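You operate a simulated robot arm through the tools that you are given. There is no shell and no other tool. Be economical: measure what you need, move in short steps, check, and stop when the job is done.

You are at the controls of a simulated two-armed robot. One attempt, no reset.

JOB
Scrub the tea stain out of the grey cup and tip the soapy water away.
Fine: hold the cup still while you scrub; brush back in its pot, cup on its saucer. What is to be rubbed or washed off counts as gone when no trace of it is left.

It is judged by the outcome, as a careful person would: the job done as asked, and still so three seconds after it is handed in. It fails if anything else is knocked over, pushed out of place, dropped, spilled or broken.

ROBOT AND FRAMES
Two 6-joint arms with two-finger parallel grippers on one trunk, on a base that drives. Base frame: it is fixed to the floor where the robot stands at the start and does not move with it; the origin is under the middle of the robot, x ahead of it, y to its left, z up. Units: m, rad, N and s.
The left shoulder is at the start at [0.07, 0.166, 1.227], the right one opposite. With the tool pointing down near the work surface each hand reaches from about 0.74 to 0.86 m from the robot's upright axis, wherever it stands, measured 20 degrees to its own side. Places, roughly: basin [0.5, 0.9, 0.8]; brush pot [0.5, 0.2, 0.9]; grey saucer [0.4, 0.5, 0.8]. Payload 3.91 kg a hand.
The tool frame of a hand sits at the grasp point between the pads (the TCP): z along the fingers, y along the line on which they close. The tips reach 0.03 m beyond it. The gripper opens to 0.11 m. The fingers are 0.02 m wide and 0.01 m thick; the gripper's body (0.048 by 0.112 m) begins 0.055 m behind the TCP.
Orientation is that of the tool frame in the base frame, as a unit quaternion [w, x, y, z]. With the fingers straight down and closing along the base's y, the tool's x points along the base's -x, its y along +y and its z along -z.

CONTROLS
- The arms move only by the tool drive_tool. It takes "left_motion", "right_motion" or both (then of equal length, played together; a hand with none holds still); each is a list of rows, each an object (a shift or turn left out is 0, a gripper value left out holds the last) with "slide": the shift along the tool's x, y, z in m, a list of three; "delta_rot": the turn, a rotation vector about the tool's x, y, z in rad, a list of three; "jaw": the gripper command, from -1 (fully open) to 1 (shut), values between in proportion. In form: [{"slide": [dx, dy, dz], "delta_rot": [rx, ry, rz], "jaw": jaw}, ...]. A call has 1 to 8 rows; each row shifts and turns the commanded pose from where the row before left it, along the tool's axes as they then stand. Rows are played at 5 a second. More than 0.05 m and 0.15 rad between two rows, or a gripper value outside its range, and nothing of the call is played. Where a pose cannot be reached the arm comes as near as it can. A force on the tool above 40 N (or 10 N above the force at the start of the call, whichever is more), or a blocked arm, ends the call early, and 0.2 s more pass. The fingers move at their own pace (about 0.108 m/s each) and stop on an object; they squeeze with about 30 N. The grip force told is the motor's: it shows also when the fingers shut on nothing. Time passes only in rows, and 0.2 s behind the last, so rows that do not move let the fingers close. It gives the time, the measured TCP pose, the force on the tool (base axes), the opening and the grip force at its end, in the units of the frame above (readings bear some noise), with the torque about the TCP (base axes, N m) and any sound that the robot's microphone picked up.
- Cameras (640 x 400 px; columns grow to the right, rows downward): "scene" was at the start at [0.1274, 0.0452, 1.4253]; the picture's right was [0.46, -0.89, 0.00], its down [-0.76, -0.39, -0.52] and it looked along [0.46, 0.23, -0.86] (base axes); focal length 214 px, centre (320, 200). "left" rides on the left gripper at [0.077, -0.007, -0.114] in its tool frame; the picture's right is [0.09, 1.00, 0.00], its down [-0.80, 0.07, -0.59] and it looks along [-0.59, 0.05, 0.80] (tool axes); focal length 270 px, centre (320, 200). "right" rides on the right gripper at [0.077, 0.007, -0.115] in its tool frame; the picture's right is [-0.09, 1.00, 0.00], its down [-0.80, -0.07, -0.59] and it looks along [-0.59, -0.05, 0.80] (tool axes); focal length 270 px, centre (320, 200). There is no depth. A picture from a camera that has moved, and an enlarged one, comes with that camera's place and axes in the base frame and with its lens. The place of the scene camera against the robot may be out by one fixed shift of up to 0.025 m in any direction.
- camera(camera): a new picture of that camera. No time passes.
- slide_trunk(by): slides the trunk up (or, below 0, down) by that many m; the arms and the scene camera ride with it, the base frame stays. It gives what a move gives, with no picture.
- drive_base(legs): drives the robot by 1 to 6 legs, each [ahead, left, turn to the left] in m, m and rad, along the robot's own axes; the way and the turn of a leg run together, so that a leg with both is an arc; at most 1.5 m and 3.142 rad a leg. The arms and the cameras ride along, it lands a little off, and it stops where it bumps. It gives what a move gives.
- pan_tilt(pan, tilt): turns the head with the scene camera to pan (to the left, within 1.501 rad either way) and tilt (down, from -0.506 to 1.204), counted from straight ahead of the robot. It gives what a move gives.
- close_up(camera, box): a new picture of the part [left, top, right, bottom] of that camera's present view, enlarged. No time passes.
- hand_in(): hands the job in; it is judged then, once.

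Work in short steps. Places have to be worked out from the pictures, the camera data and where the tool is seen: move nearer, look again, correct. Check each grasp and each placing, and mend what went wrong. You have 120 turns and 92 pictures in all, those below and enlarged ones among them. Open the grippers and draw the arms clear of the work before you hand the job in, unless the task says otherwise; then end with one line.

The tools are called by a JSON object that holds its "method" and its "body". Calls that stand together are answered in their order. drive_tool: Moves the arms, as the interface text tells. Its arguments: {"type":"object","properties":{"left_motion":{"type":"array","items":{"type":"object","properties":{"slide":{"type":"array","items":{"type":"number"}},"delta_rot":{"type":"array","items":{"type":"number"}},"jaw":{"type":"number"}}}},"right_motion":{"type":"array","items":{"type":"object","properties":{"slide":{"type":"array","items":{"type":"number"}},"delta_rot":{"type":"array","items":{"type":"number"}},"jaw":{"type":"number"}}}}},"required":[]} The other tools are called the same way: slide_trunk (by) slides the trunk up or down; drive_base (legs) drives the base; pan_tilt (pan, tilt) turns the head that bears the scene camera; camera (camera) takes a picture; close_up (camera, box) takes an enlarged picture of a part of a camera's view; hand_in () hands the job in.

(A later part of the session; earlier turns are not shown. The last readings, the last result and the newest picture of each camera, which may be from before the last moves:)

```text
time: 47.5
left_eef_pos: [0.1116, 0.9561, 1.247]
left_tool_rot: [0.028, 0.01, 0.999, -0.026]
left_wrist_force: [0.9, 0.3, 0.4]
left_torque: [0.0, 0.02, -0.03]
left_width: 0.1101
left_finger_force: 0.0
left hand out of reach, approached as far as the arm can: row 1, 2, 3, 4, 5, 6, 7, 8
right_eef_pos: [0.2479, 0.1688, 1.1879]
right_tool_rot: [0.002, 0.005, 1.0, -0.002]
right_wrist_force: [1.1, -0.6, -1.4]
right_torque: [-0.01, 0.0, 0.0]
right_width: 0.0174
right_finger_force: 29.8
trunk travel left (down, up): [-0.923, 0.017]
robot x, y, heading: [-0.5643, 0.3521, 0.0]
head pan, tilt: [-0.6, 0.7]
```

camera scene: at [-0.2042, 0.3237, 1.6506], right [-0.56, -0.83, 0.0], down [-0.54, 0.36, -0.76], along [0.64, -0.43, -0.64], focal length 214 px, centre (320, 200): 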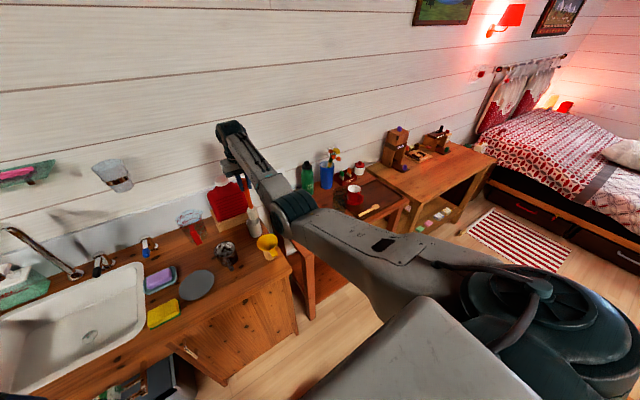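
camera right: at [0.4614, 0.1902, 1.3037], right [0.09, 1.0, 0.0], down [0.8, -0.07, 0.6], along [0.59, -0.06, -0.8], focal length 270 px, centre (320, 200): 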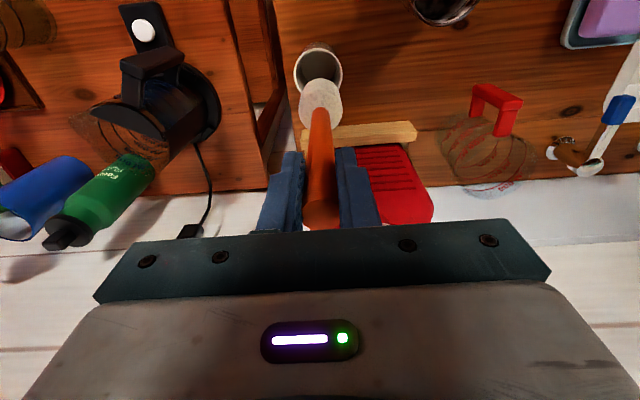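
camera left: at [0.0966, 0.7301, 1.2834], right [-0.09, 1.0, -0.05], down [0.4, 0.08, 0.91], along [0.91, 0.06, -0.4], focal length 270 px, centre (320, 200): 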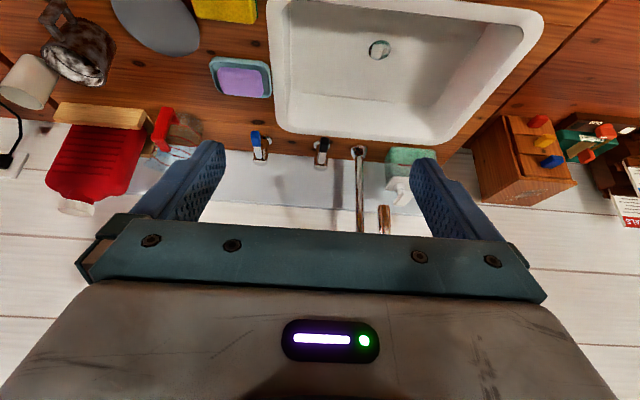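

The left arm is now near full stretch. I sweep it inward and downward to see whether it changes over.

{"method": "drive_tool", "body": {"left_motion": [{"slide": [0, -0.04, 0.03]}, {"slide": [0, -0.04, 0.03]}, {"slide": [0, -0.04, 0.03]}, {"slide": [0, -0.04, 0.03]}, {"slide": [0, -0.04, 0.03]}, {"slide": [0, -0.04, 0.03]}, {"slide": [0, -0.04, 0.0]}, {"slide": [0, -0.04, 0.0]}]}}

{"method": "pan_tilt", "body": {"pan": 0.7, "tilt": 0.5}}

{"method": "camera", "body": {"camera": "scene"}}

```text
time: 49.3
left_eef_pos: [-0.0329, 0.764, 1.1109]
left_tool_rot: [0.029, 0.009, 0.999, -0.027]
left_wrist_force: [-0.7, -0.2, -0.5]
left_torque: [0.04, -0.03, -0.01]
left_width: 0.1099
left_finger_force: 0.1
left hand out of reach, approached as far as the arm can: row 2, 3, 4, 5, 6, 7, 8
right_eef_pos: [0.2468, 0.1683, 1.1892]
right_tool_rot: [0.002, 0.005, 1.0, -0.002]
right_wrist_force: [-0.2, -0.2, 0.2]
right_torque: [-0.01, -0.01, 0.02]
right_width: 0.0174
right_finger_force: 29.8
trunk travel left (down, up): [-0.923, 0.017]
robot x, y, heading: [-0.5615, 0.3501, -0.001]
head pan, tilt: [-0.6, 0.7]
```

```text
time: 50.8
left_eef_pos: [-0.0308, 0.7668, 1.1105]
left_tool_rot: [0.028, 0.009, 0.999, -0.028]
left_wrist_force: [0.2, -0.8, 0.0]
left_torque: [0.0, -0.01, 0.01]
left_width: 0.1099
left_finger_force: 0.1
right_eef_pos: [0.2485, 0.1692, 1.1871]
right_tool_rot: [0.001, 0.004, 1.0, -0.002]
right_wrist_force: [0.5, -1.1, -0.7]
right_torque: [0.03, 0.02, 0.01]
right_width: 0.0172
right_finger_force: 30.0
trunk travel left (down, up): [-0.923, 0.017]
robot x, y, heading: [-0.5592, 0.3473, 0.002]
head pan, tilt: [0.7, 0.499]
```

```text
67 pictures are left
camera scene: at [-0.4237, 0.4234, 1.6683], right [0.64, -0.76, 0.0], down [-0.37, -0.31, -0.88], along [0.67, 0.57, -0.48], focal length 214 px, centre (320, 200)
```

scene: 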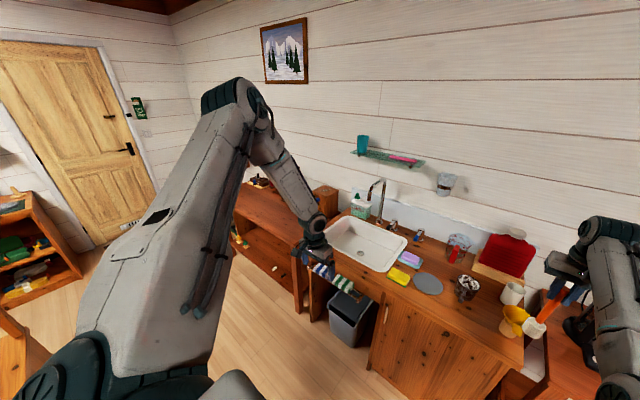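

Still elbow-up. The alternative is to meet at a point left of centre, so I test how far left the right arm reaches with the brush, here in free space.

{"method": "drive_tool", "body": {"right_motion": [{"slide": [0.01, 0.045, 0]}, {"slide": [0.01, 0.045, 0]}, {"slide": [0.01, 0.045, 0]}, {"slide": [0.01, 0.045, 0]}, {"slide": [0.01, 0.045, 0]}, {"slide": [0.01, 0.045, 0]}, {"slide": [0.01, 0.045, 0]}, {"slide": [0.01, 0.045, 0]}]}}

```text
time: 52.5
left_eef_pos: [-0.0316, 0.7663, 1.1104]
left_tool_rot: [0.027, 0.011, 0.999, -0.028]
left_wrist_force: [0.1, -0.1, -0.9]
left_torque: [0.0, 0.02, 0.0]
left_width: 0.1101
left_finger_force: 0.1
right_eef_pos: [0.2155, 0.4182, 1.1923]
right_tool_rot: [0.001, 0.005, 1.0, -0.002]
right_wrist_force: [0.3, -0.4, 0.2]
right_torque: [-0.02, -0.04, -0.02]
right_width: 0.0174
right_finger_force: 29.8
right hand out of reach, approached as far as the arm can: row 6, 7, 8
trunk travel left (down, up): [-0.923, 0.017]
robot x, y, heading: [-0.5604, 0.3476, -0.0]
head pan, tilt: [0.7, 0.499]
```

The right arm reaches up to about 0.745 m from its shoulder. I pull it in a little and test whether this configuration allows a forward tool tilt.

{"method": "drive_tool", "body": {"right_motion": [{"slide": [0.03, 0, 0]}, {"slide": [0.03, 0, 0]}, {"slide": [0, 0, 0], "delta_rot": [0, -0.14, 0]}, {"slide": [0, 0, 0], "delta_rot": [0, -0.14, 0]}, {"slide": [0, 0, 0], "delta_rot": [0, -0.14, 0]}, {"slide": [0, 0, 0], "delta_rot": [0, -0.14, 0]}, {"slide": [0, 0, 0], "delta_rot": [0, -0.14, 0]}]}}

```text
time: 54.1
left_eef_pos: [-0.0308, 0.7659, 1.1091]
left_tool_rot: [0.028, 0.01, 0.999, -0.028]
left_wrist_force: [0.9, -0.3, -0.2]
left_torque: [-0.02, 0.0, 0.03]
left_width: 0.1099
left_finger_force: 0.1
right_eef_pos: [0.3318, 0.4167, 1.1732]
right_tool_rot: [0.343, 0.004, 0.939, -0.004]
right_wrist_force: [0.4, 0.6, -1.1]
right_torque: [0.02, 0.04, 0.0]
right_width: 0.0174
right_finger_force: 30.1
right hand out of reach, approached as far as the arm can: row 1, 2, 3, 4, 5, 6, 7
trunk travel left (down, up): [-0.923, 0.017]
robot x, y, heading: [-0.5611, 0.35, -0.001]
head pan, tilt: [0.7, 0.499]
```

The right arm only works in a narrow ring. The briefing says each hand reaches 0.74 to 0.86 m at 20 degrees, so I test the left arm at that nominal spot.

{"method": "drive_tool", "body": {"left_motion": [{"slide": [-0.045, 0, 0]}, {"slide": [-0.045, 0, 0]}, {"slide": [-0.045, 0, 0]}, {"slide": [-0.045, 0, 0.0]}, {"slide": [-0.04, 0, 0.03]}, {"slide": [0, -0.035, 0.03]}, {"slide": [0, -0.04, 0.02]}, {"slide": [0, -0.04, 0]}]}}

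{"method": "drive_tool", "body": {"left_motion": [{"slide": [-0.03, -0.035, 0]}, {"slide": [-0.03, -0.035, 0]}, {"slide": [-0.03, -0.035, 0]}, {}]}}

```text
time: 56.0
left_eef_pos: [0.0117, 0.8062, 1.098]
left_tool_rot: [0.028, 0.011, 0.999, -0.029]
left_wrist_force: [0.3, 0.1, 0.1]
left_torque: [0.0, 0.04, 0.01]
left_width: 0.11
left_finger_force: 0.1
left hand out of reach, approached as far as the arm can: row 1, 2, 3, 4, 5, 6, 7, 8
right_eef_pos: [0.3291, 0.4163, 1.1751]
right_tool_rot: [0.343, 0.003, 0.939, -0.003]
right_wrist_force: [0.2, 0.4, -1.0]
right_torque: [0.0, 0.06, 0.01]
right_width: 0.0175
right_finger_force: 30.2
trunk travel left (down, up): [-0.923, 0.017]
robot x, y, heading: [-0.5613, 0.3502, 0.001]
head pan, tilt: [0.7, 0.499]
```

```text
time: 57.0
left_eef_pos: [0.0116, 0.8006, 1.1222]
left_tool_rot: [0.028, 0.009, 0.999, -0.028]
left_wrist_force: [-0.5, 0.1, 0.6]
left_torque: [0.03, 0.02, 0.0]
left_width: 0.1101
left_finger_force: 0.2
left hand out of reach, approached as far as the arm can: row 1, 2, 3
right_eef_pos: [0.331, 0.4171, 1.1732]
right_tool_rot: [0.343, 0.004, 0.939, -0.005]
right_wrist_force: [0.0, 0.0, -0.5]
right_torque: [-0.02, 0.03, -0.02]
right_width: 0.0173
right_finger_force: 30.0
trunk travel left (down, up): [-0.923, 0.017]
robot x, y, heading: [-0.5591, 0.3507, 0.002]
head pan, tilt: [0.7, 0.499]
```

I try the sweep again at full radius along an arc, where the upper arm leans forward and away from the head.

{"method": "drive_tool", "body": {"left_motion": [{"slide": [0, 0.045, -0.015]}, {"slide": [-0.02, 0.045, -0.015]}, {"slide": [-0.02, 0.03, -0.015]}, {"slide": [-0.03, 0.02, -0.015]}, {"slide": [-0.03, 0.02, -0.015]}, {"slide": [-0.03, 0.0, -0.015]}, {}]}}

{"method": "drive_tool", "body": {"left_motion": [{"slide": [-0.025, -0.035, 0]}, {"slide": [-0.025, -0.035, 0]}, {"slide": [-0.025, -0.035, 0]}, {"slide": [-0.02, -0.04, 0]}, {"slide": [-0.02, -0.04, 0]}, {}]}}

```text
refused: row 2 steps farther than a row can; nothing moved
```

```text
time: 58.4
left_eef_pos: [-0.0066, 0.7767, 1.1562]
left_tool_rot: [0.028, 0.01, 0.999, -0.028]
left_wrist_force: [-0.3, 0.5, 0.4]
left_torque: [0.02, -0.02, 0.0]
left_width: 0.1103
left_finger_force: 0.1
left hand out of reach, approached as far as the arm can: row 1, 2, 3, 4, 5
right_eef_pos: [0.3313, 0.4175, 1.1749]
right_tool_rot: [0.343, 0.004, 0.939, -0.004]
right_wrist_force: [-0.3, -0.1, 0.2]
right_torque: [-0.02, 0.04, 0.0]
right_width: 0.0174
right_finger_force: 30.5
trunk travel left (down, up): [-0.923, 0.017]
robot x, y, heading: [-0.5595, 0.3511, 0.005]
head pan, tilt: [0.7, 0.499]
```

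A row was too long. I redo it in shorter steps.

{"method": "drive_tool", "body": {"left_motion": [{"slide": [-0.015, 0.04, -0.015]}, {"slide": [-0.015, 0.04, -0.015]}, {"slide": [-0.015, 0.04, -0.015]}, {"slide": [-0.02, 0.035, -0.015]}, {"slide": [-0.03, 0.02, -0.015]}, {"slide": [-0.03, 0.0, -0.015]}, {}]}}

{"method": "drive_tool", "body": {"left_motion": [{"slide": [-0.03, -0.03, 0]}, {"slide": [-0.03, -0.035, 0]}, {"slide": [-0.025, -0.04, 0]}, {"slide": [-0.02, -0.04, 0]}, {"slide": [-0.02, -0.04, 0]}, {}]}}

```text
time: 60.0
left_eef_pos: [0.1114, 0.9495, 1.243]
left_tool_rot: [0.028, 0.01, 0.999, -0.024]
left_wrist_force: [0.2, 0.3, -0.5]
left_torque: [0.01, 0.01, 0.01]
left_width: 0.1098
left_finger_force: 0.0
left hand out of reach, approached as far as the arm can: row 6
right_eef_pos: [0.329, 0.4164, 1.175]
right_tool_rot: [0.344, 0.003, 0.939, -0.004]
right_wrist_force: [0.2, 1.2, -0.5]
right_torque: [0.03, 0.04, 0.01]
right_width: 0.0172
right_finger_force: 29.5
trunk travel left (down, up): [-0.923, 0.017]
robot x, y, heading: [-0.56, 0.3546, 0.005]
head pan, tilt: [0.7, 0.499]
```

```text
time: 61.4
left_eef_pos: [0.088, 0.8697, 1.2566]
left_tool_rot: [0.027, 0.011, 0.999, -0.029]
left_wrist_force: [-0.2, -0.4, -0.2]
left_torque: [0.01, -0.02, 0.02]
left_width: 0.11
left_finger_force: 0.1
left hand out of reach, approached as far as the arm can: row 1, 2, 3, 4, 5
right_eef_pos: [0.3306, 0.4177, 1.1746]
right_tool_rot: [0.343, 0.004, 0.939, -0.005]
right_wrist_force: [0.4, -0.1, -0.5]
right_torque: [0.01, 0.02, -0.01]
right_width: 0.0174
right_finger_force: 29.9
trunk travel left (down, up): [-0.923, 0.017]
robot x, y, heading: [-0.5598, 0.3442, 0.004]
head pan, tilt: [0.7, 0.499]
```

Same limit again. I stretch the left arm fully outward at about 45 degrees, where the elbow can straighten.

{"method": "drive_tool", "body": {"left_motion": [{"slide": [0, 0.045, 0]}, {"slide": [0, 0.045, 0]}, {"slide": [-0.02, 0.045, 0]}, {"slide": [-0.02, 0.045, 0]}, {"slide": [-0.02, 0.045, 0]}, {"slide": [-0.02, 0.045, 0]}, {"slide": [-0.02, 0.045, 0]}, {"slide": [-0.02, 0.045, 0]}]}}

{"method": "camera", "body": {"camera": "scene"}}

```text
time: 63.1
left_eef_pos: [0.0724, 1.061, 1.2632]
left_tool_rot: [0.027, 0.01, 0.999, -0.028]
left_wrist_force: [0.0, 1.5, 0.2]
left_torque: [0.0, -0.03, 0.02]
left_width: 0.1102
left_finger_force: 0.3
left hand out of reach, approached as far as the arm can: row 3, 4, 5, 6, 7, 8
right_eef_pos: [0.3294, 0.418, 1.1751]
right_tool_rot: [0.344, 0.004, 0.939, -0.004]
right_wrist_force: [-0.1, 0.4, -0.4]
right_torque: [-0.02, 0.02, 0.01]
right_width: 0.0173
right_finger_force: 29.8
trunk travel left (down, up): [-0.923, 0.017]
robot x, y, heading: [-0.5603, 0.352, 0.002]
head pan, tilt: [0.7, 0.499]
```

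```text
66 pictures are left
camera scene: at [-0.4254, 0.4246, 1.6684], right [0.65, -0.76, 0.0], down [-0.36, -0.31, -0.88], along [0.67, 0.57, -0.48], focal length 214 px, centre (320, 200)
```

scene: 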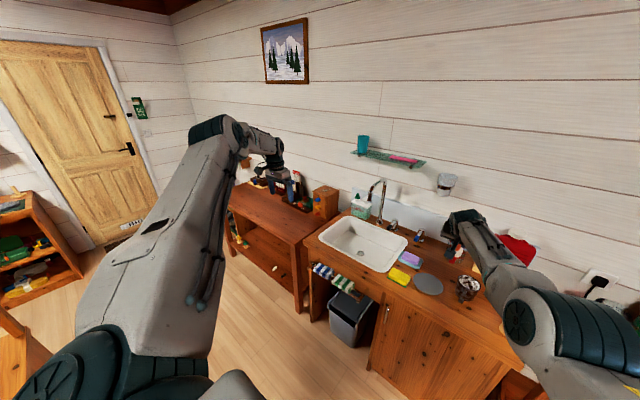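

The arm looks nearly straight. I pull the hand back and down and see which way the elbow folds.

{"method": "drive_tool", "body": {"left_motion": [{"slide": [0, -0.045, 0.02]}, {"slide": [-0.01, -0.04, 0.02]}, {"slide": [-0.02, -0.04, 0.02]}, {"slide": [-0.03, -0.035, 0.0]}, {"slide": [-0.03, -0.035, 0]}, {"slide": [-0.03, -0.035, 0]}]}}

{"method": "camera", "body": {"camera": "scene"}}

```text
time: 64.5
left_eef_pos: [0.0984, 0.883, 1.2286]
left_tool_rot: [0.028, 0.01, 0.999, -0.028]
left_wrist_force: [-0.5, -0.3, -0.7]
left_torque: [0.01, 0.02, 0.02]
left_width: 0.1098
left_finger_force: 0.0
left hand out of reach, approached as far as the arm can: row 4, 5, 6
right_eef_pos: [0.3299, 0.4177, 1.1749]
right_tool_rot: [0.344, 0.004, 0.939, -0.004]
right_wrist_force: [-0.2, -0.4, -1.5]
right_torque: [0.0, 0.02, 0.01]
right_width: 0.0174
right_finger_force: 30.1
trunk travel left (down, up): [-0.923, 0.017]
robot x, y, heading: [-0.5615, 0.3526, 0.004]
head pan, tilt: [0.7, 0.499]
```

```text
65 pictures are left
camera scene: at [-0.4246, 0.4234, 1.6684], right [0.65, -0.76, 0.0], down [-0.37, -0.31, -0.88], along [0.67, 0.57, -0.48], focal length 214 px, centre (320, 200)
```

scene: 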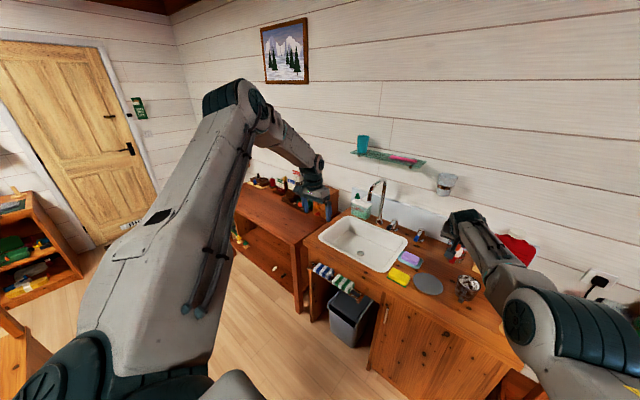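

The left upper arm sits on the inner side of its shoulder and blocks there. Swinging the hand outward and back, then forward under the shoulder, should bring it into the mirror of the right arm's pose. First I straighten the right tool, drive ahead a bit and look at the space to the left.

{"method": "drive_tool", "body": {"right_motion": [{"slide": [0, 0, 0], "delta_rot": [0, 0.14, 0]}, {"slide": [0, 0, 0], "delta_rot": [0, 0.14, 0]}, {"slide": [0, 0, 0], "delta_rot": [0, 0.14, 0]}, {"slide": [0, -0.03, 0], "delta_rot": [0, 0.14, 0]}, {"slide": [0.03, -0.03, 0], "delta_rot": [0, 0.14, 0]}, {"slide": [0.03, -0.03, 0]}, {"slide": [0.0, -0.03, 0]}, {"slide": [0.0, -0.03, 0]}]}}

{"method": "drive_base", "body": {"legs": [[0.12, 0, 0]]}}

{"method": "pan_tilt", "body": {"pan": 1.5, "tilt": 0.8}}

{"method": "camera", "body": {"camera": "scene"}}

```text
time: 66.3
left_eef_pos: [0.0986, 0.8816, 1.23]
left_tool_rot: [0.028, 0.011, 0.999, -0.027]
left_wrist_force: [0.6, -0.4, -0.5]
left_torque: [0.0, 0.0, 0.02]
left_width: 0.11
left_finger_force: 0.1
right_eef_pos: [0.2581, 0.2736, 1.1462]
right_tool_rot: [-0.001, 0.006, 1.0, -0.002]
right_wrist_force: [0.1, -0.2, -0.5]
right_torque: [-0.02, -0.03, -0.01]
right_width: 0.0174
right_finger_force: 30.1
right hand out of reach, approached as far as the arm can: row 1, 2, 3, 4, 6, 7, 8
trunk travel left (down, up): [-0.923, 0.017]
robot x, y, heading: [-0.5572, 0.3491, 0.0]
head pan, tilt: [0.7, 0.499]
```

```text
time: 67.6
left_eef_pos: [0.2061, 0.885, 1.2335]
left_tool_rot: [0.031, 0.01, 0.999, -0.028]
left_wrist_force: [-0.6, 0.3, 1.2]
left_torque: [-0.03, -0.09, 0.0]
left_width: 0.11
left_finger_force: 0.0
right_eef_pos: [0.3653, 0.2785, 1.1502]
right_tool_rot: [0.004, 0.003, 1.0, -0.003]
right_wrist_force: [-0.7, 0.6, -0.2]
right_torque: [0.0, 0.0, 0.03]
right_width: 0.0174
right_finger_force: 30.1
trunk travel left (down, up): [-0.923, 0.017]
robot x, y, heading: [-0.4438, 0.3487, 0.005]
head pan, tilt: [0.7, 0.499]
```

```text
time: 68.7
left_eef_pos: [0.2123, 0.8847, 1.2293]
left_tool_rot: [0.028, 0.009, 0.999, -0.027]
left_wrist_force: [-0.4, -0.1, 0.9]
left_torque: [0.03, -0.01, 0.06]
left_width: 0.11
left_finger_force: 0.1
right_eef_pos: [0.3727, 0.2773, 1.1457]
right_tool_rot: [0.0, 0.004, 1.0, -0.002]
right_wrist_force: [-0.8, 0.5, -1.9]
right_torque: [-0.01, 0.0, 0.02]
right_width: 0.0175
right_finger_force: 29.1
trunk travel left (down, up): [-0.923, 0.017]
robot x, y, heading: [-0.447, 0.349, 0.006]
head pan, tilt: [1.499, 0.799]
```

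```text
64 pictures are left
camera scene: at [-0.3731, 0.4459, 1.6424], right [1.0, -0.07, 0.0], down [-0.05, -0.72, -0.7], along [0.05, 0.7, -0.72], focal length 214 px, centre (320, 200)
```

scene: 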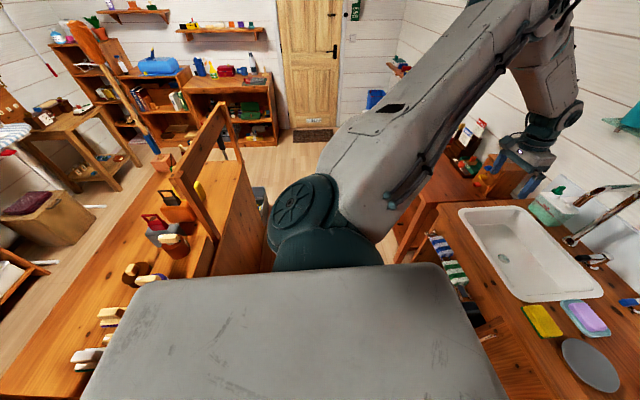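

Behind the robot is a bench, so backward space is tight. Turning right by 90 degrees puts the corridor behind the left arm and keeps the floor in front of the counter free for this manoeuvre.

{"method": "drive_base", "body": {"legs": [[0, 0, -0.8], [0.1, 0.05, -0.77]]}}

{"method": "camera", "body": {"camera": "scene"}}

```text
time: 73.3
left_eef_pos: [0.1512, -0.3951, 1.2305]
left_tool_rot: [0.001, 0.722, 0.69, -0.04]
left_wrist_force: [0.3, 0.5, 0.4]
left_torque: [-0.03, 0.04, 0.03]
left_width: 0.1102
left_finger_force: 0.1
right_eef_pos: [-0.4605, -0.5391, 1.1465]
right_tool_rot: [-0.001, 0.719, 0.695, -0.002]
right_wrist_force: [0.0, 0.3, -0.7]
right_torque: [0.0, 0.0, -0.01]
right_width: 0.0174
right_finger_force: 29.7
trunk travel left (down, up): [-0.923, 0.017]
robot x, y, heading: [-0.3631, 0.2765, -1.599]
head pan, tilt: [1.499, 0.799]
```

```text
63 pictures are left
camera scene: at [-0.2687, 0.233, 1.6424], right [-0.09, -1.0, 0.0], down [-0.71, 0.07, -0.7], along [0.69, -0.07, -0.72], focal length 214 px, centre (320, 200)
```

scene: 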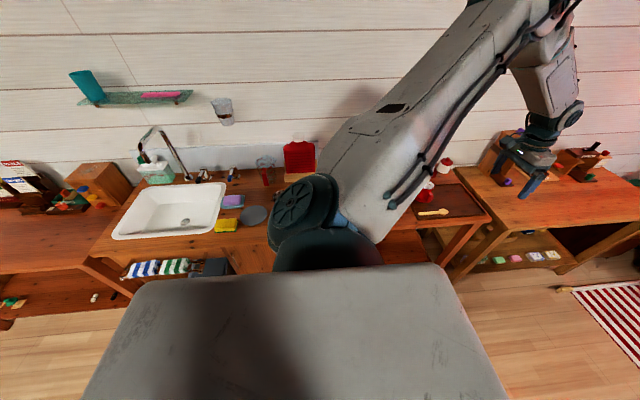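

There is good space. Now I swing the left hand outward and back, staying high above the counter.

{"method": "drive_tool", "body": {"left_motion": [{"slide": [0.04, 0.02, 0]}, {"slide": [0.04, 0.02, 0]}, {"slide": [0.045, 0.015, 0]}, {"slide": [0.045, 0.015, 0]}, {"slide": [0.048, 0.0, 0]}, {"slide": [0.048, 0.0, 0]}, {"slide": [0.048, 0.0, 0]}, {"slide": [0.048, 0.0, 0]}]}}

{"method": "drive_tool", "body": {"left_motion": [{"slide": [0.048, 0.0, 0]}, {"slide": [0.048, 0.0, 0]}, {"slide": [0.048, 0.0, 0]}, {"slide": [0.048, 0.0, 0]}, {"slide": [0.048, 0.0, 0]}, {"slide": [0.048, 0.0, 0]}, {"slide": [0.048, 0.0, 0]}, {"slide": [0.048, 0.0, 0]}]}}

```text
time: 75.1
left_eef_pos: [0.2257, -0.1953, 1.2158]
left_tool_rot: [-0.001, 0.722, 0.691, -0.04]
left_wrist_force: [0.3, -0.4, 0.0]
left_torque: [-0.02, -0.01, 0.07]
left_width: 0.1098
left_finger_force: 0.1
left hand out of reach, approached as far as the arm can: row 5, 6, 7, 8
right_eef_pos: [-0.4592, -0.5394, 1.1473]
right_tool_rot: [-0.001, 0.718, 0.696, -0.002]
right_wrist_force: [0.0, 1.9, -0.9]
right_torque: [-0.04, 0.02, 0.0]
right_width: 0.0174
right_finger_force: 30.2
trunk travel left (down, up): [-0.923, 0.017]
robot x, y, heading: [-0.3672, 0.2763, -1.593]
head pan, tilt: [1.499, 0.799]
```

```text
time: 76.9
left_eef_pos: [0.2247, -0.198, 1.2145]
left_tool_rot: [-0.001, 0.722, 0.69, -0.039]
left_wrist_force: [-0.2, 0.0, 0.8]
left_torque: [0.03, -0.01, 0.04]
left_width: 0.11
left_finger_force: 0.1
left hand out of reach, approached as far as the arm can: row 1, 2, 3, 4, 5, 6, 7, 8
right_eef_pos: [-0.4607, -0.5408, 1.1451]
right_tool_rot: [-0.002, 0.719, 0.695, -0.002]
right_wrist_force: [0.6, 0.4, -0.3]
right_torque: [0.02, -0.03, 0.03]
right_width: 0.0175
right_finger_force: 29.8
trunk travel left (down, up): [-0.923, 0.017]
robot x, y, heading: [-0.3648, 0.2777, -1.595]
head pan, tilt: [1.499, 0.799]
```

Stuck at about 46 degrees, possibly on a wrist roll limit. I swing on with the tool yawing along with the arm.

{"method": "drive_tool", "body": {"left_motion": [{"slide": [0, 0, 0], "delta_rot": [0, 0, -0.14]}, {"slide": [0, 0, 0], "delta_rot": [0, 0, -0.14]}, {"slide": [0, 0, 0], "delta_rot": [0, 0, -0.14]}, {"slide": [0.045, 0.0, 0], "delta_rot": [0, 0, -0.1]}, {"slide": [0.045, 0.0, 0], "delta_rot": [0, 0, -0.1]}, {"slide": [0.045, 0.0, 0], "delta_rot": [0, 0, -0.1]}, {"slide": [0.045, 0.0, 0], "delta_rot": [0, 0, -0.1]}, {"slide": [0.045, 0, 0], "delta_rot": [0, 0, -0.1]}]}}

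```text
time: 78.7
left_eef_pos: [-0.0098, -0.0675, 1.2404]
left_tool_rot: [-0.017, 0.339, 0.94, -0.036]
left_wrist_force: [-0.5, 0.3, -0.2]
left_torque: [0.04, -0.02, -0.01]
left_width: 0.1101
left_finger_force: 0.0
left hand out of reach, approached as far as the arm can: row 3, 4, 5, 6
right_eef_pos: [-0.4617, -0.5393, 1.1471]
right_tool_rot: [-0.002, 0.719, 0.695, -0.002]
right_wrist_force: [0.8, -0.8, -0.3]
right_torque: [0.0, 0.03, 0.03]
right_width: 0.0173
right_finger_force: 30.2
trunk travel left (down, up): [-0.923, 0.017]
robot x, y, heading: [-0.3639, 0.2732, -1.596]
head pan, tilt: [1.499, 0.799]
```

The yawing helps, though the slide axes turned with the tool. Along the tool's y is now "left and back", so I use that.

{"method": "drive_tool", "body": {"left_motion": [{"slide": [0, 0.045, 0]}, {"slide": [0, 0.045, 0]}, {"slide": [0, 0.045, 0]}, {"slide": [0, 0.045, 0], "delta_rot": [0, 0, -0.1]}, {"slide": [0, 0.045, 0], "delta_rot": [0, 0, -0.1]}, {"slide": [0, 0.045, 0], "delta_rot": [0, 0, -0.1]}, {"slide": [0, 0.045, 0], "delta_rot": [0, 0, -0.1]}, {"slide": [0, 0.045, 0], "delta_rot": [0, 0, -0.1]}]}}

```text
time: 80.5
left_eef_pos: [-0.0158, -0.0601, 1.2789]
left_tool_rot: [-0.027, 0.096, 0.995, -0.03]
left_wrist_force: [0.1, -0.3, -0.4]
left_torque: [0.0, -0.06, -0.01]
left_width: 0.1099
left_finger_force: 0.1
left hand out of reach, approached as far as the arm can: row 1, 2, 3, 4, 5, 6, 7, 8
right_eef_pos: [-0.4621, -0.5396, 1.1465]
right_tool_rot: [0.0, 0.72, 0.694, -0.002]
right_wrist_force: [-0.3, 0.2, -0.9]
right_torque: [-0.01, -0.02, 0.0]
right_width: 0.0174
right_finger_force: 30.1
trunk travel left (down, up): [-0.923, 0.017]
robot x, y, heading: [-0.3657, 0.2738, -1.593]
head pan, tilt: [1.499, 0.799]
```

The sideways sweep is blocked too, so the shoulder axis is not simply vertical. I try lowering the hand directly toward the mirror of the right hand's starting pose.

{"method": "drive_tool", "body": {"left_motion": [{"slide": [0, 0, 0.045]}, {"slide": [0, 0, 0.045]}, {"slide": [0, 0, 0.045]}, {"slide": [0, 0, 0.045]}, {"slide": [0, 0, 0.045]}, {"slide": [0, 0, 0.045]}, {"slide": [0, 0, 0.045]}, {"slide": [0, 0, 0.045]}]}}

{"method": "drive_tool", "body": {"left_motion": [{"slide": [0, 0, 0.045]}, {"slide": [0, 0, 0.045]}, {"slide": [0, 0, 0.045]}, {"slide": [0, 0, 0.045]}, {"slide": [0, 0, 0.045]}, {"slide": [0, 0, 0.045]}, {"slide": [0, 0, 0.045]}, {"slide": [0, 0, 0.045]}]}}

{"method": "camera", "body": {"camera": "scene"}}

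```text
time: 82.3
left_eef_pos: [0.0383, -0.0777, 0.9888]
left_tool_rot: [-0.028, 0.1, 0.994, -0.027]
left_wrist_force: [0.3, -0.6, 0.4]
left_torque: [0.02, 0.01, 0.01]
left_width: 0.11
left_finger_force: 0.0
left hand out of reach, approached as far as the arm can: row 5, 6, 7, 8
right_eef_pos: [-0.4605, -0.5415, 1.1451]
right_tool_rot: [-0.002, 0.72, 0.694, -0.001]
right_wrist_force: [0.4, -0.6, -0.6]
right_torque: [0.02, 0.01, 0.01]
right_width: 0.0174
right_finger_force: 29.8
trunk travel left (down, up): [-0.923, 0.017]
robot x, y, heading: [-0.3686, 0.2748, -1.597]
head pan, tilt: [1.499, 0.799]
```

```text
time: 84.1
left_eef_pos: [0.0746, -0.0729, 0.9726]
left_tool_rot: [-0.027, 0.097, 0.994, -0.03]
left_wrist_force: [0.1, 0.2, 0.3]
left_torque: [0.01, 0.01, -0.03]
left_width: 0.1101
left_finger_force: 0.0
left hand out of reach, approached as far as the arm can: row 1, 2, 3, 4, 5, 6, 7, 8
right_eef_pos: [-0.4615, -0.5404, 1.1465]
right_tool_rot: [-0.002, 0.719, 0.695, -0.002]
right_wrist_force: [0.3, 1.1, -1.1]
right_torque: [0.0, -0.01, 0.02]
right_width: 0.0177
right_finger_force: 30.0
trunk travel left (down, up): [-0.923, 0.017]
robot x, y, heading: [-0.3672, 0.2767, -1.595]
head pan, tilt: [1.499, 0.799]
```

```text
62 pictures are left
camera scene: at [-0.2697, 0.2316, 1.6424], right [-0.1, -1.0, 0.0], down [-0.71, 0.07, -0.7], along [0.69, -0.07, -0.72], focal length 214 px, centre (320, 200)
```

scene: 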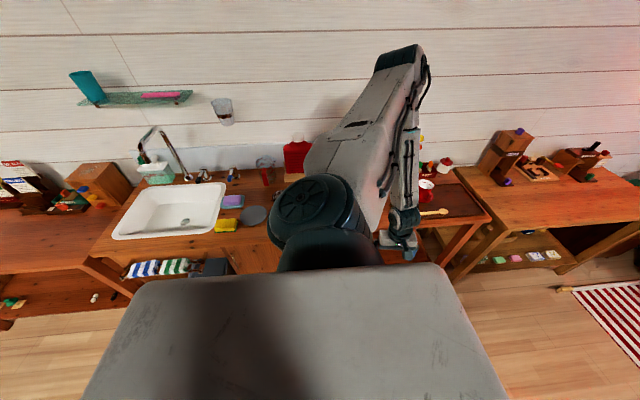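

I check instead how far inward the right arm can swing at scrubbing height, since the meeting point must lie left of centre.

{"method": "drive_tool", "body": {"right_motion": [{"slide": [0.0, 0.02, 0.03]}, {"slide": [0.01, 0.03, 0.03]}, {"slide": [0.02, 0.035, 0.02]}, {"slide": [0.025, 0.04, 0.0]}, {"slide": [0.025, 0.04, 0.0]}, {"slide": [0.03, 0.04, 0]}, {"slide": [0.03, 0.04, 0]}, {"slide": [0.03, 0.04, 0]}]}}

```text
time: 85.9
left_eef_pos: [0.075, -0.0726, 0.9727]
left_tool_rot: [-0.027, 0.097, 0.994, -0.03]
left_wrist_force: [-0.1, -0.3, -0.1]
left_torque: [0.0, -0.02, 0.01]
left_width: 0.1102
left_finger_force: 0.0
right_eef_pos: [-0.3172, -0.4791, 1.0539]
right_tool_rot: [-0.002, 0.719, 0.695, -0.001]
right_wrist_force: [0.7, -0.3, -1.9]
right_torque: [0.02, 0.0, 0.02]
right_width: 0.0174
right_finger_force: 30.4
right hand out of reach, approached as far as the arm can: row 1, 2, 5, 6, 7, 8
trunk travel left (down, up): [-0.923, 0.017]
robot x, y, heading: [-0.3661, 0.2745, -1.601]
head pan, tilt: [1.499, 0.799]
```

The sideways limit I hit earlier may have been the wrist roll at small radius. The tool has now yawed about 80 degrees, so I retry outward first and then back at a larger radius.

{"method": "drive_tool", "body": {"left_motion": [{"slide": [-0.03, 0, -0.035]}, {"slide": [-0.035, 0, -0.03]}, {"slide": [-0.035, 0, -0.03]}, {"slide": [-0.035, 0, -0.03]}, {"slide": [-0.04, 0, -0.02]}, {"slide": [-0.03, 0.03, 0.0]}, {"slide": [0, 0.045, 0]}, {"slide": [0, 0.045, 0]}]}}

{"method": "drive_tool", "body": {"left_motion": [{"slide": [0, 0.045, 0]}, {"slide": [0, 0.045, 0]}, {"slide": [0, 0.045, 0]}, {"slide": [0, 0.045, 0]}, {"slide": [0, 0.045, 0]}, {"slide": [0, 0.045, 0]}]}}

```text
time: 87.7
left_eef_pos: [0.1138, -0.098, 1.0361]
left_tool_rot: [-0.027, 0.097, 0.994, -0.031]
left_wrist_force: [-0.3, 0.4, 0.2]
left_torque: [-0.05, -0.01, 0.01]
left_width: 0.11
left_finger_force: 0.0
left hand out of reach, approached as far as the arm can: row 2, 3, 4, 5, 6, 7, 8
right_eef_pos: [-0.3153, -0.4778, 1.0534]
right_tool_rot: [-0.001, 0.719, 0.695, -0.003]
right_wrist_force: [-1.1, 0.5, 0.1]
right_torque: [-0.03, 0.0, 0.02]
right_width: 0.0177
right_finger_force: 30.4
trunk travel left (down, up): [-0.923, 0.017]
robot x, y, heading: [-0.3665, 0.2749, -1.591]
head pan, tilt: [1.499, 0.799]
```

```text
time: 89.1
left_eef_pos: [0.0989, -0.0794, 1.0191]
left_tool_rot: [-0.027, 0.098, 0.994, -0.03]
left_wrist_force: [0.7, -0.8, -0.2]
left_torque: [0.01, -0.01, -0.01]
left_width: 0.1101
left_finger_force: 0.0
left hand out of reach, approached as far as the arm can: row 1, 2, 3, 4, 5, 6
right_eef_pos: [-0.3155, -0.4778, 1.0537]
right_tool_rot: [-0.001, 0.719, 0.695, -0.003]
right_wrist_force: [-0.1, 0.2, -0.1]
right_torque: [0.05, 0.0, 0.01]
right_width: 0.0174
right_finger_force: 29.9
trunk travel left (down, up): [-0.923, 0.017]
robot x, y, heading: [-0.366, 0.274, -1.593]
head pan, tilt: [1.499, 0.799]
```

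Both sideways limits fit a limited shoulder joint, so the elbow has to pass through straight. I stretch fully outward and then push the hand upward, which should carry the forearm past straight.

{"method": "drive_tool", "body": {"left_motion": [{"slide": [-0.034, -0.024, -0.025]}, {"slide": [-0.034, -0.024, -0.025]}, {"slide": [-0.034, -0.024, -0.025]}, {"slide": [-0.034, -0.024, -0.025]}, {"slide": [-0.034, -0.024, -0.025]}, {"slide": [-0.034, -0.024, -0.025]}, {"slide": [-0.034, -0.024, -0.025]}, {"slide": [-0.034, -0.024, -0.025]}]}}

{"method": "drive_tool", "body": {"left_motion": [{"slide": [-0.034, -0.024, -0.0]}, {"slide": [-0.034, -0.024, -0.0]}, {"slide": [-0.034, -0.024, 0]}, {"slide": [-0.02, -0.014, -0.04]}, {"slide": [0, 0, -0.045]}, {"slide": [0, 0, -0.045]}, {"slide": [0, 0, -0.045]}, {"slide": [0, 0, -0.045]}]}}

{"method": "camera", "body": {"camera": "scene"}}

```text
time: 90.9
left_eef_pos: [0.3347, -0.3129, 1.215]
left_tool_rot: [-0.027, 0.098, 0.994, -0.03]
left_wrist_force: [0.7, 0.4, -0.2]
left_torque: [-0.02, -0.02, 0.0]
left_width: 0.1101
left_finger_force: 0.0
left hand out of reach, approached as far as the arm can: row 2
right_eef_pos: [-0.3177, -0.4791, 1.0527]
right_tool_rot: [-0.002, 0.719, 0.695, 0.0]
right_wrist_force: [0.0, -0.1, -0.4]
right_torque: [0.02, -0.01, 0.01]
right_width: 0.0175
right_finger_force: 29.7
trunk travel left (down, up): [-0.923, 0.017]
robot x, y, heading: [-0.3632, 0.2725, -1.594]
head pan, tilt: [1.499, 0.799]
```

```text
time: 92.7
left_eef_pos: [0.382, -0.3373, 1.4274]
left_tool_rot: [-0.026, 0.098, 0.994, -0.029]
left_wrist_force: [-0.3, 0.5, 0.5]
left_torque: [0.02, -0.05, -0.01]
left_width: 0.1099
left_finger_force: 0.0
left hand out of reach, approached as far as the arm can: row 2, 3, 4
right_eef_pos: [-0.3168, -0.4799, 1.053]
right_tool_rot: [-0.001, 0.72, 0.694, -0.001]
right_wrist_force: [-0.3, -0.4, -0.5]
right_torque: [0.01, 0.0, 0.0]
right_width: 0.0174
right_finger_force: 30.1
trunk travel left (down, up): [-0.923, 0.017]
robot x, y, heading: [-0.363, 0.2732, -1.598]
head pan, tilt: [1.499, 0.799]
```

```text
61 pictures are left
camera scene: at [-0.2708, 0.2306, 1.6424], right [-0.1, -1.0, 0.0], down [-0.71, 0.07, -0.7], along [0.69, -0.07, -0.72], focal length 214 px, centre (320, 200)
```

scene: 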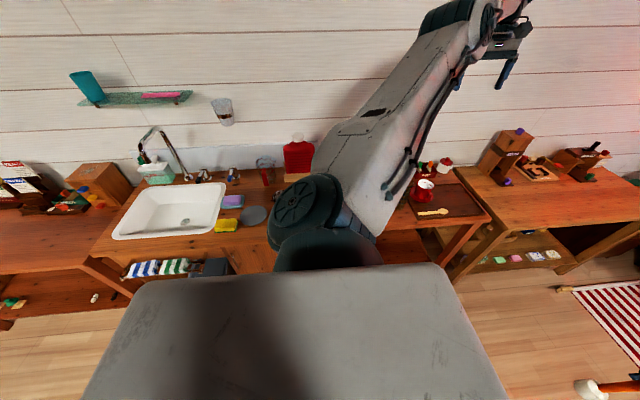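

That height was reachable. Now I try sweeping inward from here, keeping the radius.

{"method": "drive_tool", "body": {"left_motion": [{"slide": [0.03, -0.038, 0]}, {"slide": [0.03, -0.038, 0]}, {"slide": [0.035, -0.03, 0.0]}, {"slide": [0.04, -0.025, 0.0]}, {"slide": [0.045, -0.02, 0.0]}, {"slide": [0.045, -0.02, 0.0]}, {"slide": [0.045, -0.01, 0.0]}, {"slide": [0.045, 0, 0.0]}]}}

{"method": "camera", "body": {"camera": "scene"}}

```text
time: 94.5
left_eef_pos: [0.1138, -0.338, 1.4128]
left_tool_rot: [-0.026, 0.097, 0.994, -0.031]
left_wrist_force: [-0.1, 0.6, 0.4]
left_torque: [-0.06, -0.05, 0.0]
left_width: 0.1097
left_finger_force: 0.1
left hand out of reach, approached as far as the arm can: row 2, 3, 4, 5, 6, 7, 8
right_eef_pos: [-0.3174, -0.4777, 1.0548]
right_tool_rot: [-0.001, 0.719, 0.695, -0.002]
right_wrist_force: [-0.3, -0.2, 0.0]
right_torque: [0.02, -0.01, 0.01]
right_width: 0.0177
right_finger_force: 30.2
trunk travel left (down, up): [-0.923, 0.017]
robot x, y, heading: [-0.3647, 0.2762, -1.598]
head pan, tilt: [1.499, 0.799]
```

```text
60 pictures are left
camera scene: at [-0.2711, 0.2339, 1.6426], right [-0.1, -1.0, 0.0], down [-0.71, 0.07, -0.7], along [0.69, -0.07, -0.72], focal length 214 px, centre (320, 200)
```

scene: 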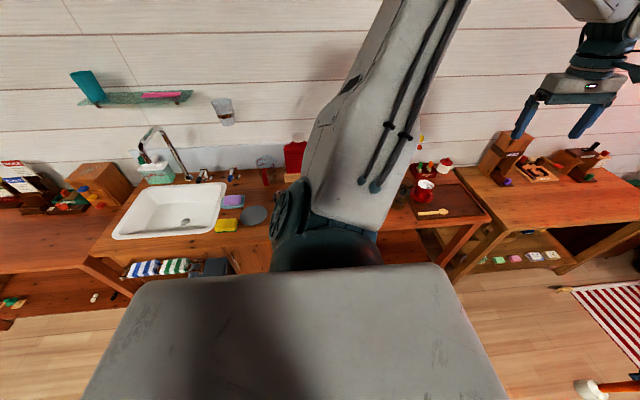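

Still elbow-up. The straight-down tool probably stops full stretching, so I tilt the tool outward while stretching at 45 degrees.

{"method": "drive_tool", "body": {"left_motion": [{"slide": [-0.045, 0, 0]}, {"slide": [-0.045, 0, 0]}, {"slide": [-0.045, 0, 0]}, {"slide": [-0.045, 0, 0]}, {"delta_rot": [0.08, -0.12, 0]}, {"delta_rot": [0.08, -0.12, 0]}, {"delta_rot": [0.08, -0.12, 0]}, {"delta_rot": [0.08, -0.12, 0]}]}}

{"method": "drive_tool", "body": {"left_motion": [{"delta_rot": [0.08, -0.12, 0]}, {"delta_rot": [0.08, -0.12, 0]}, {"delta_rot": [0.08, -0.12, 0]}, {"slide": [0, 0, 0.045]}, {"slide": [0, 0, 0.045]}, {"slide": [0, 0, 0.045]}, {"slide": [0, 0, 0.045]}, {"slide": [0, 0, 0.045]}]}}

{"method": "camera", "body": {"camera": "scene"}}

```text
time: 96.3
left_eef_pos: [0.2948, -0.3758, 1.4048]
left_tool_rot: [0.195, 0.081, 0.955, -0.21]
left_wrist_force: [-0.7, 0.1, 0.5]
left_torque: [-0.02, 0.02, -0.01]
left_width: 0.1101
left_finger_force: 0.0
right_eef_pos: [-0.3155, -0.4797, 1.0526]
right_tool_rot: [-0.003, 0.719, 0.695, -0.002]
right_wrist_force: [0.7, -0.4, -1.0]
right_torque: [0.01, 0.03, -0.02]
right_width: 0.0174
right_finger_force: 30.1
trunk travel left (down, up): [-0.923, 0.017]
robot x, y, heading: [-0.3661, 0.2737, -1.593]
head pan, tilt: [1.499, 0.799]
```

```text
time: 98.1
left_eef_pos: [0.4161, -0.5048, 1.2855]
left_tool_rot: [0.352, 0.066, 0.873, -0.33]
left_wrist_force: [-0.7, -0.2, -1.3]
left_torque: [0.02, -0.01, 0.02]
left_width: 0.1102
left_finger_force: 0.0
left hand out of reach, approached as far as the arm can: row 8
right_eef_pos: [-0.3149, -0.4816, 1.0515]
right_tool_rot: [-0.003, 0.72, 0.694, -0.001]
right_wrist_force: [0.4, 0.5, -0.2]
right_torque: [0.05, 0.03, -0.01]
right_width: 0.0175
right_finger_force: 29.7
trunk travel left (down, up): [-0.923, 0.017]
robot x, y, heading: [-0.3645, 0.2767, -1.593]
head pan, tilt: [1.499, 0.799]
```

```text
59 pictures are left
camera scene: at [-0.2677, 0.2271, 1.6421], right [-0.1, -1.0, 0.0], down [-0.71, 0.07, -0.7], along [0.69, -0.06, -0.72], focal length 214 px, centre (320, 200)
```

scene: 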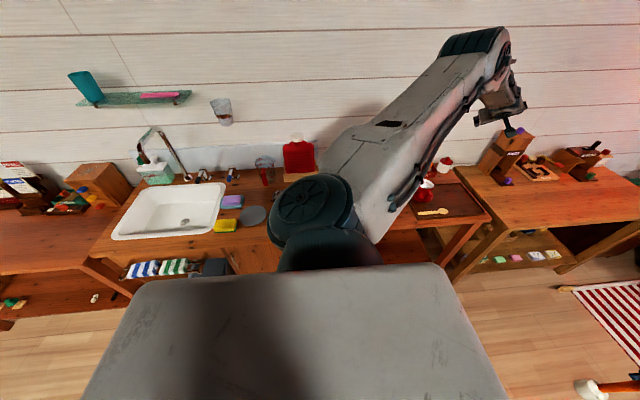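

It is near full stretch now. I push the hand up with outward pressure to carry the elbow past straight, then look.

{"method": "drive_tool", "body": {"left_motion": [{"slide": [-0.038, -0.026, -0.012]}, {"slide": [-0.038, -0.026, -0.012]}, {"slide": [-0.038, -0.026, -0.012]}, {"slide": [-0.038, -0.026, -0.012]}, {"slide": [-0.027, -0.018, -0.034]}, {"slide": [-0.02, -0.014, -0.041]}]}}

{"method": "camera", "body": {"camera": "scene"}}

```text
time: 99.5
left_eef_pos: [0.4209, -0.4851, 1.5612]
left_tool_rot: [0.352, 0.066, 0.873, -0.332]
left_wrist_force: [0.0, 1.2, -0.3]
left_torque: [-0.01, 0.0, 0.01]
left_width: 0.11
left_finger_force: 0.0
left hand out of reach, approached as far as the arm can: row 3, 4
right_eef_pos: [-0.319, -0.4762, 1.0549]
right_tool_rot: [0.0, 0.719, 0.695, -0.002]
right_wrist_force: [0.2, -0.4, -0.4]
right_torque: [-0.01, 0.01, 0.05]
right_width: 0.0176
right_finger_force: 30.2
trunk travel left (down, up): [-0.923, 0.017]
robot x, y, heading: [-0.3659, 0.2752, -1.591]
head pan, tilt: [1.499, 0.799]
```

```text
58 pictures are left
camera scene: at [-0.2716, 0.2352, 1.6425], right [-0.1, -1.0, 0.0], down [-0.71, 0.07, -0.7], along [0.69, -0.07, -0.72], focal length 214 px, centre (320, 200)
```

scene: 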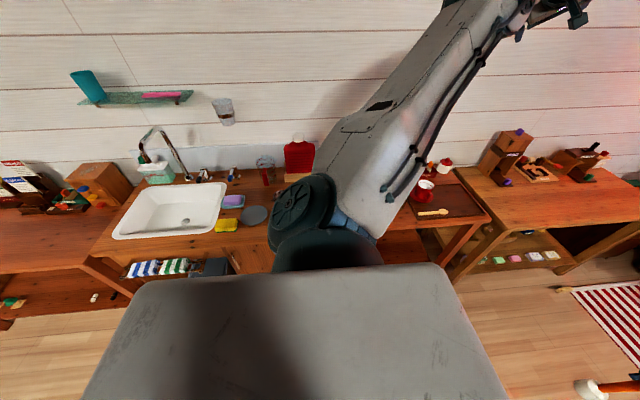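

I now bring the hand down and slightly in, to see where the elbow goes.

{"method": "drive_tool", "body": {"left_motion": [{"slide": [0.038, 0.026, 0.009]}, {"slide": [0.038, 0.026, 0.009]}, {"slide": [0.038, 0.026, 0.009]}, {"slide": [0.038, 0.026, 0.009]}, {"slide": [0.038, 0.026, 0.009]}, {"slide": [0.038, 0.026, 0.009]}, {"slide": [0.038, 0.026, 0.009]}]}}

{"method": "camera", "body": {"camera": "scene"}}

```text
time: 101.1
left_eef_pos: [0.3215, -0.4209, 1.2561]
left_tool_rot: [0.351, 0.066, 0.873, -0.332]
left_wrist_force: [0.1, -0.8, -0.2]
left_torque: [-0.03, -0.02, 0.05]
left_width: 0.1103
left_finger_force: 0.0
right_eef_pos: [-0.315, -0.48, 1.0522]
right_tool_rot: [-0.002, 0.72, 0.694, -0.002]
right_wrist_force: [0.2, 0.4, 0.1]
right_torque: [0.01, -0.01, 0.03]
right_width: 0.0175
right_finger_force: 29.9
trunk travel left (down, up): [-0.923, 0.017]
robot x, y, heading: [-0.3677, 0.2773, -1.59]
head pan, tilt: [1.499, 0.799]
```

```text
57 pictures are left
camera scene: at [-0.2692, 0.2294, 1.6423], right [-0.1, -1.0, 0.0], down [-0.71, 0.07, -0.7], along [0.69, -0.07, -0.72], focal length 214 px, centre (320, 200)
```

scene: 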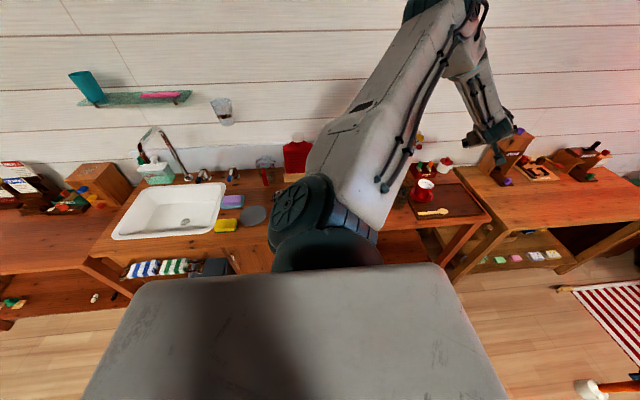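

Comparing elbow positions suggests the two arms sit in different shoulder branches, so the left must pass through a straight-out-sideways pose. That needs the corridor on its left side, so I retract the left hand, raise the brush, and turn back to face the counter.

{"method": "drive_tool", "body": {"left_motion": [{"slide": [0.02, 0.014, -0.036]}, {"slide": [0.02, 0.014, -0.036]}, {"slide": [0.02, 0.014, -0.036]}, {"slide": [0.02, 0.014, -0.036]}, {"slide": [0.02, 0.014, -0.036]}, {"slide": [0.02, 0.014, -0.036]}], "right_motion": [{"slide": [0, 0, -0.03]}, {"slide": [-0.01, 0, -0.03]}, {"slide": [-0.01, 0, -0.03]}, {"slide": [-0.01, 0, -0.03]}, {"slide": [0, 0, -0.03]}, {}]}}

{"method": "drive_base", "body": {"legs": [[0, -0.05, 0.8], [-0.05, 0, 0.79]]}}

{"method": "camera", "body": {"camera": "scene"}}

```text
time: 102.5
left_eef_pos: [0.1415, -0.2329, 1.2481]
left_tool_rot: [0.351, 0.067, 0.873, -0.333]
left_wrist_force: [-0.6, 0.0, 0.6]
left_torque: [-0.01, -0.02, 0.06]
left_width: 0.1101
left_finger_force: 0.0
right_eef_pos: [-0.3265, -0.5032, 1.2032]
right_tool_rot: [-0.001, 0.719, 0.696, -0.001]
right_wrist_force: [-0.9, 0.4, -1.1]
right_torque: [0.01, -0.06, 0.01]
right_width: 0.0175
right_finger_force: 30.2
right hand out of reach, approached as far as the arm can: row 1, 2, 3, 4
trunk travel left (down, up): [-0.923, 0.017]
robot x, y, heading: [-0.3671, 0.272, -1.596]
head pan, tilt: [1.499, 0.799]
```

```text
time: 107.1
left_eef_pos: [0.0422, 0.7932, 1.2469]
left_tool_rot: [0.483, -0.577, 0.658, 0.019]
left_wrist_force: [-0.2, -0.3, 0.1]
left_torque: [0.03, 0.0, -0.02]
left_width: 0.1098
left_finger_force: 0.1
right_eef_pos: [0.3226, 0.3311, 1.2038]
right_tool_rot: [0.0, 0.006, 1.0, -0.001]
right_wrist_force: [0.0, -0.8, -1.1]
right_torque: [0.0, 0.02, -0.04]
right_width: 0.0174
right_finger_force: 30.2
trunk travel left (down, up): [-0.923, 0.017]
robot x, y, heading: [-0.4577, 0.275, -0.007]
head pan, tilt: [1.499, 0.799]
```

```text
56 pictures are left
camera scene: at [-0.3829, 0.3684, 1.6424], right [1.0, -0.07, 0.0], down [-0.05, -0.71, -0.7], along [0.05, 0.7, -0.72], focal length 214 px, centre (320, 200)
```

scene: 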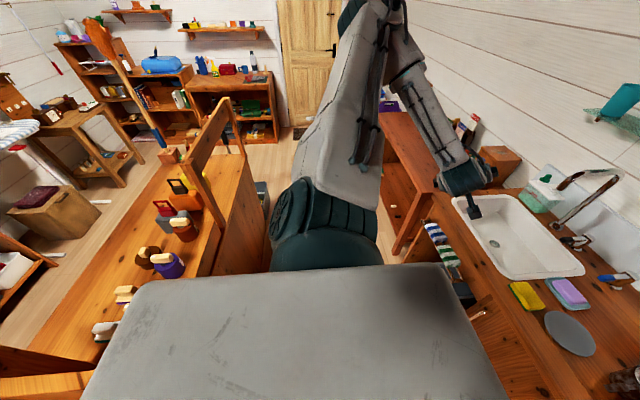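

From here I have a clear view of the shoulder. I command the left hand purely outward along the corridor to see how far it opens.

{"method": "drive_tool", "body": {"left_motion": [{"slide": [-0.033, 0.015, 0.026]}, {"slide": [-0.033, 0.015, 0.026]}, {"slide": [-0.033, 0.015, 0.026]}, {"slide": [-0.033, 0.015, 0.026]}, {"slide": [-0.033, 0.015, 0.026]}, {"slide": [-0.033, 0.015, 0.026]}, {"slide": [-0.033, 0.015, 0.026]}, {"slide": [-0.033, 0.015, 0.026]}]}}

{"method": "camera", "body": {"camera": "scene"}}

```text
time: 108.9
left_eef_pos: [0.0957, 1.0233, 1.2045]
left_tool_rot: [0.482, -0.578, 0.658, 0.018]
left_wrist_force: [-0.2, -0.1, -0.6]
left_torque: [-0.01, -0.02, -0.02]
left_width: 0.1102
left_finger_force: 0.0
left hand out of reach, approached as far as the arm can: row 2, 3, 4, 5, 6, 8
right_eef_pos: [0.3224, 0.3343, 1.2026]
right_tool_rot: [0.0, 0.007, 1.0, -0.002]
right_wrist_force: [-0.3, -0.1, 0.1]
right_torque: [-0.01, 0.01, 0.01]
right_width: 0.0173
right_finger_force: 29.9
trunk travel left (down, up): [-0.923, 0.017]
robot x, y, heading: [-0.458, 0.2744, -0.004]
head pan, tilt: [1.499, 0.799]
```

```text
55 pictures are left
camera scene: at [-0.384, 0.3709, 1.6422], right [1.0, -0.07, 0.0], down [-0.05, -0.72, -0.7], along [0.05, 0.69, -0.72], focal length 214 px, centre (320, 200)
```

scene: 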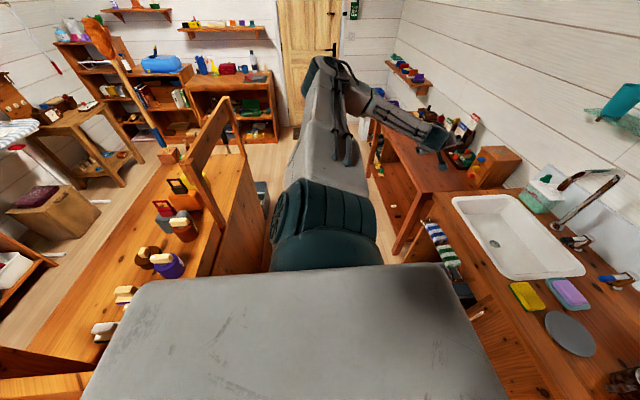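

The upper arm swings out like a raised elbow with the forearm forward. So it should come down like a human arm: I lower the hand out here, clear of the counter, and later bring it in.

{"method": "drive_tool", "body": {"left_motion": [{"slide": [0.027, 0.041, -0.004]}, {"slide": [0.027, 0.041, -0.004]}, {"slide": [0.027, 0.041, -0.004]}, {"slide": [0.027, 0.041, -0.004]}, {"slide": [0.027, 0.041, -0.004]}, {"slide": [0.027, 0.041, -0.004]}, {"slide": [0.027, 0.041, -0.004]}, {"slide": [0.027, 0.041, -0.004]}]}}

{"method": "camera", "body": {"camera": "scene"}}

```text
time: 110.7
left_eef_pos: [-0.1228, 0.9353, 0.9069]
left_tool_rot: [0.483, -0.578, 0.657, 0.019]
left_wrist_force: [-1.5, -0.5, 0.4]
left_torque: [-0.01, 0.0, 0.0]
left_width: 0.1098
left_finger_force: 0.0
left hand out of reach, approached as far as the arm can: row 1, 2
right_eef_pos: [0.3212, 0.3328, 1.2029]
right_tool_rot: [0.001, 0.006, 1.0, -0.002]
right_wrist_force: [0.1, -0.2, -0.6]
right_torque: [0.04, 0.03, -0.02]
right_width: 0.0175
right_finger_force: 29.9
trunk travel left (down, up): [-0.923, 0.017]
robot x, y, heading: [-0.4564, 0.2761, -0.002]
head pan, tilt: [1.499, 0.799]
```

```text
54 pictures are left
camera scene: at [-0.386, 0.3699, 1.6426], right [1.0, -0.07, 0.0], down [-0.05, -0.72, -0.7], along [0.05, 0.7, -0.72], focal length 214 px, centre (320, 200)
```

scene: 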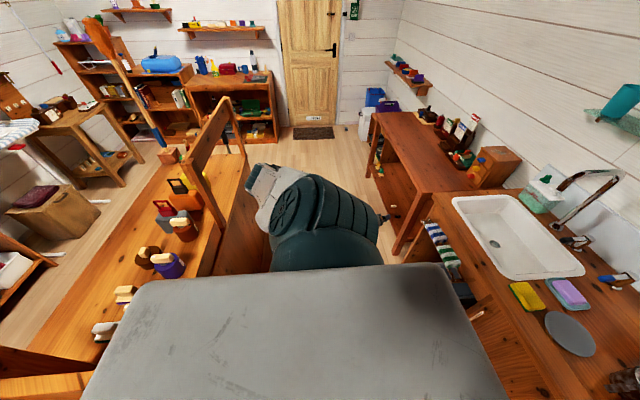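

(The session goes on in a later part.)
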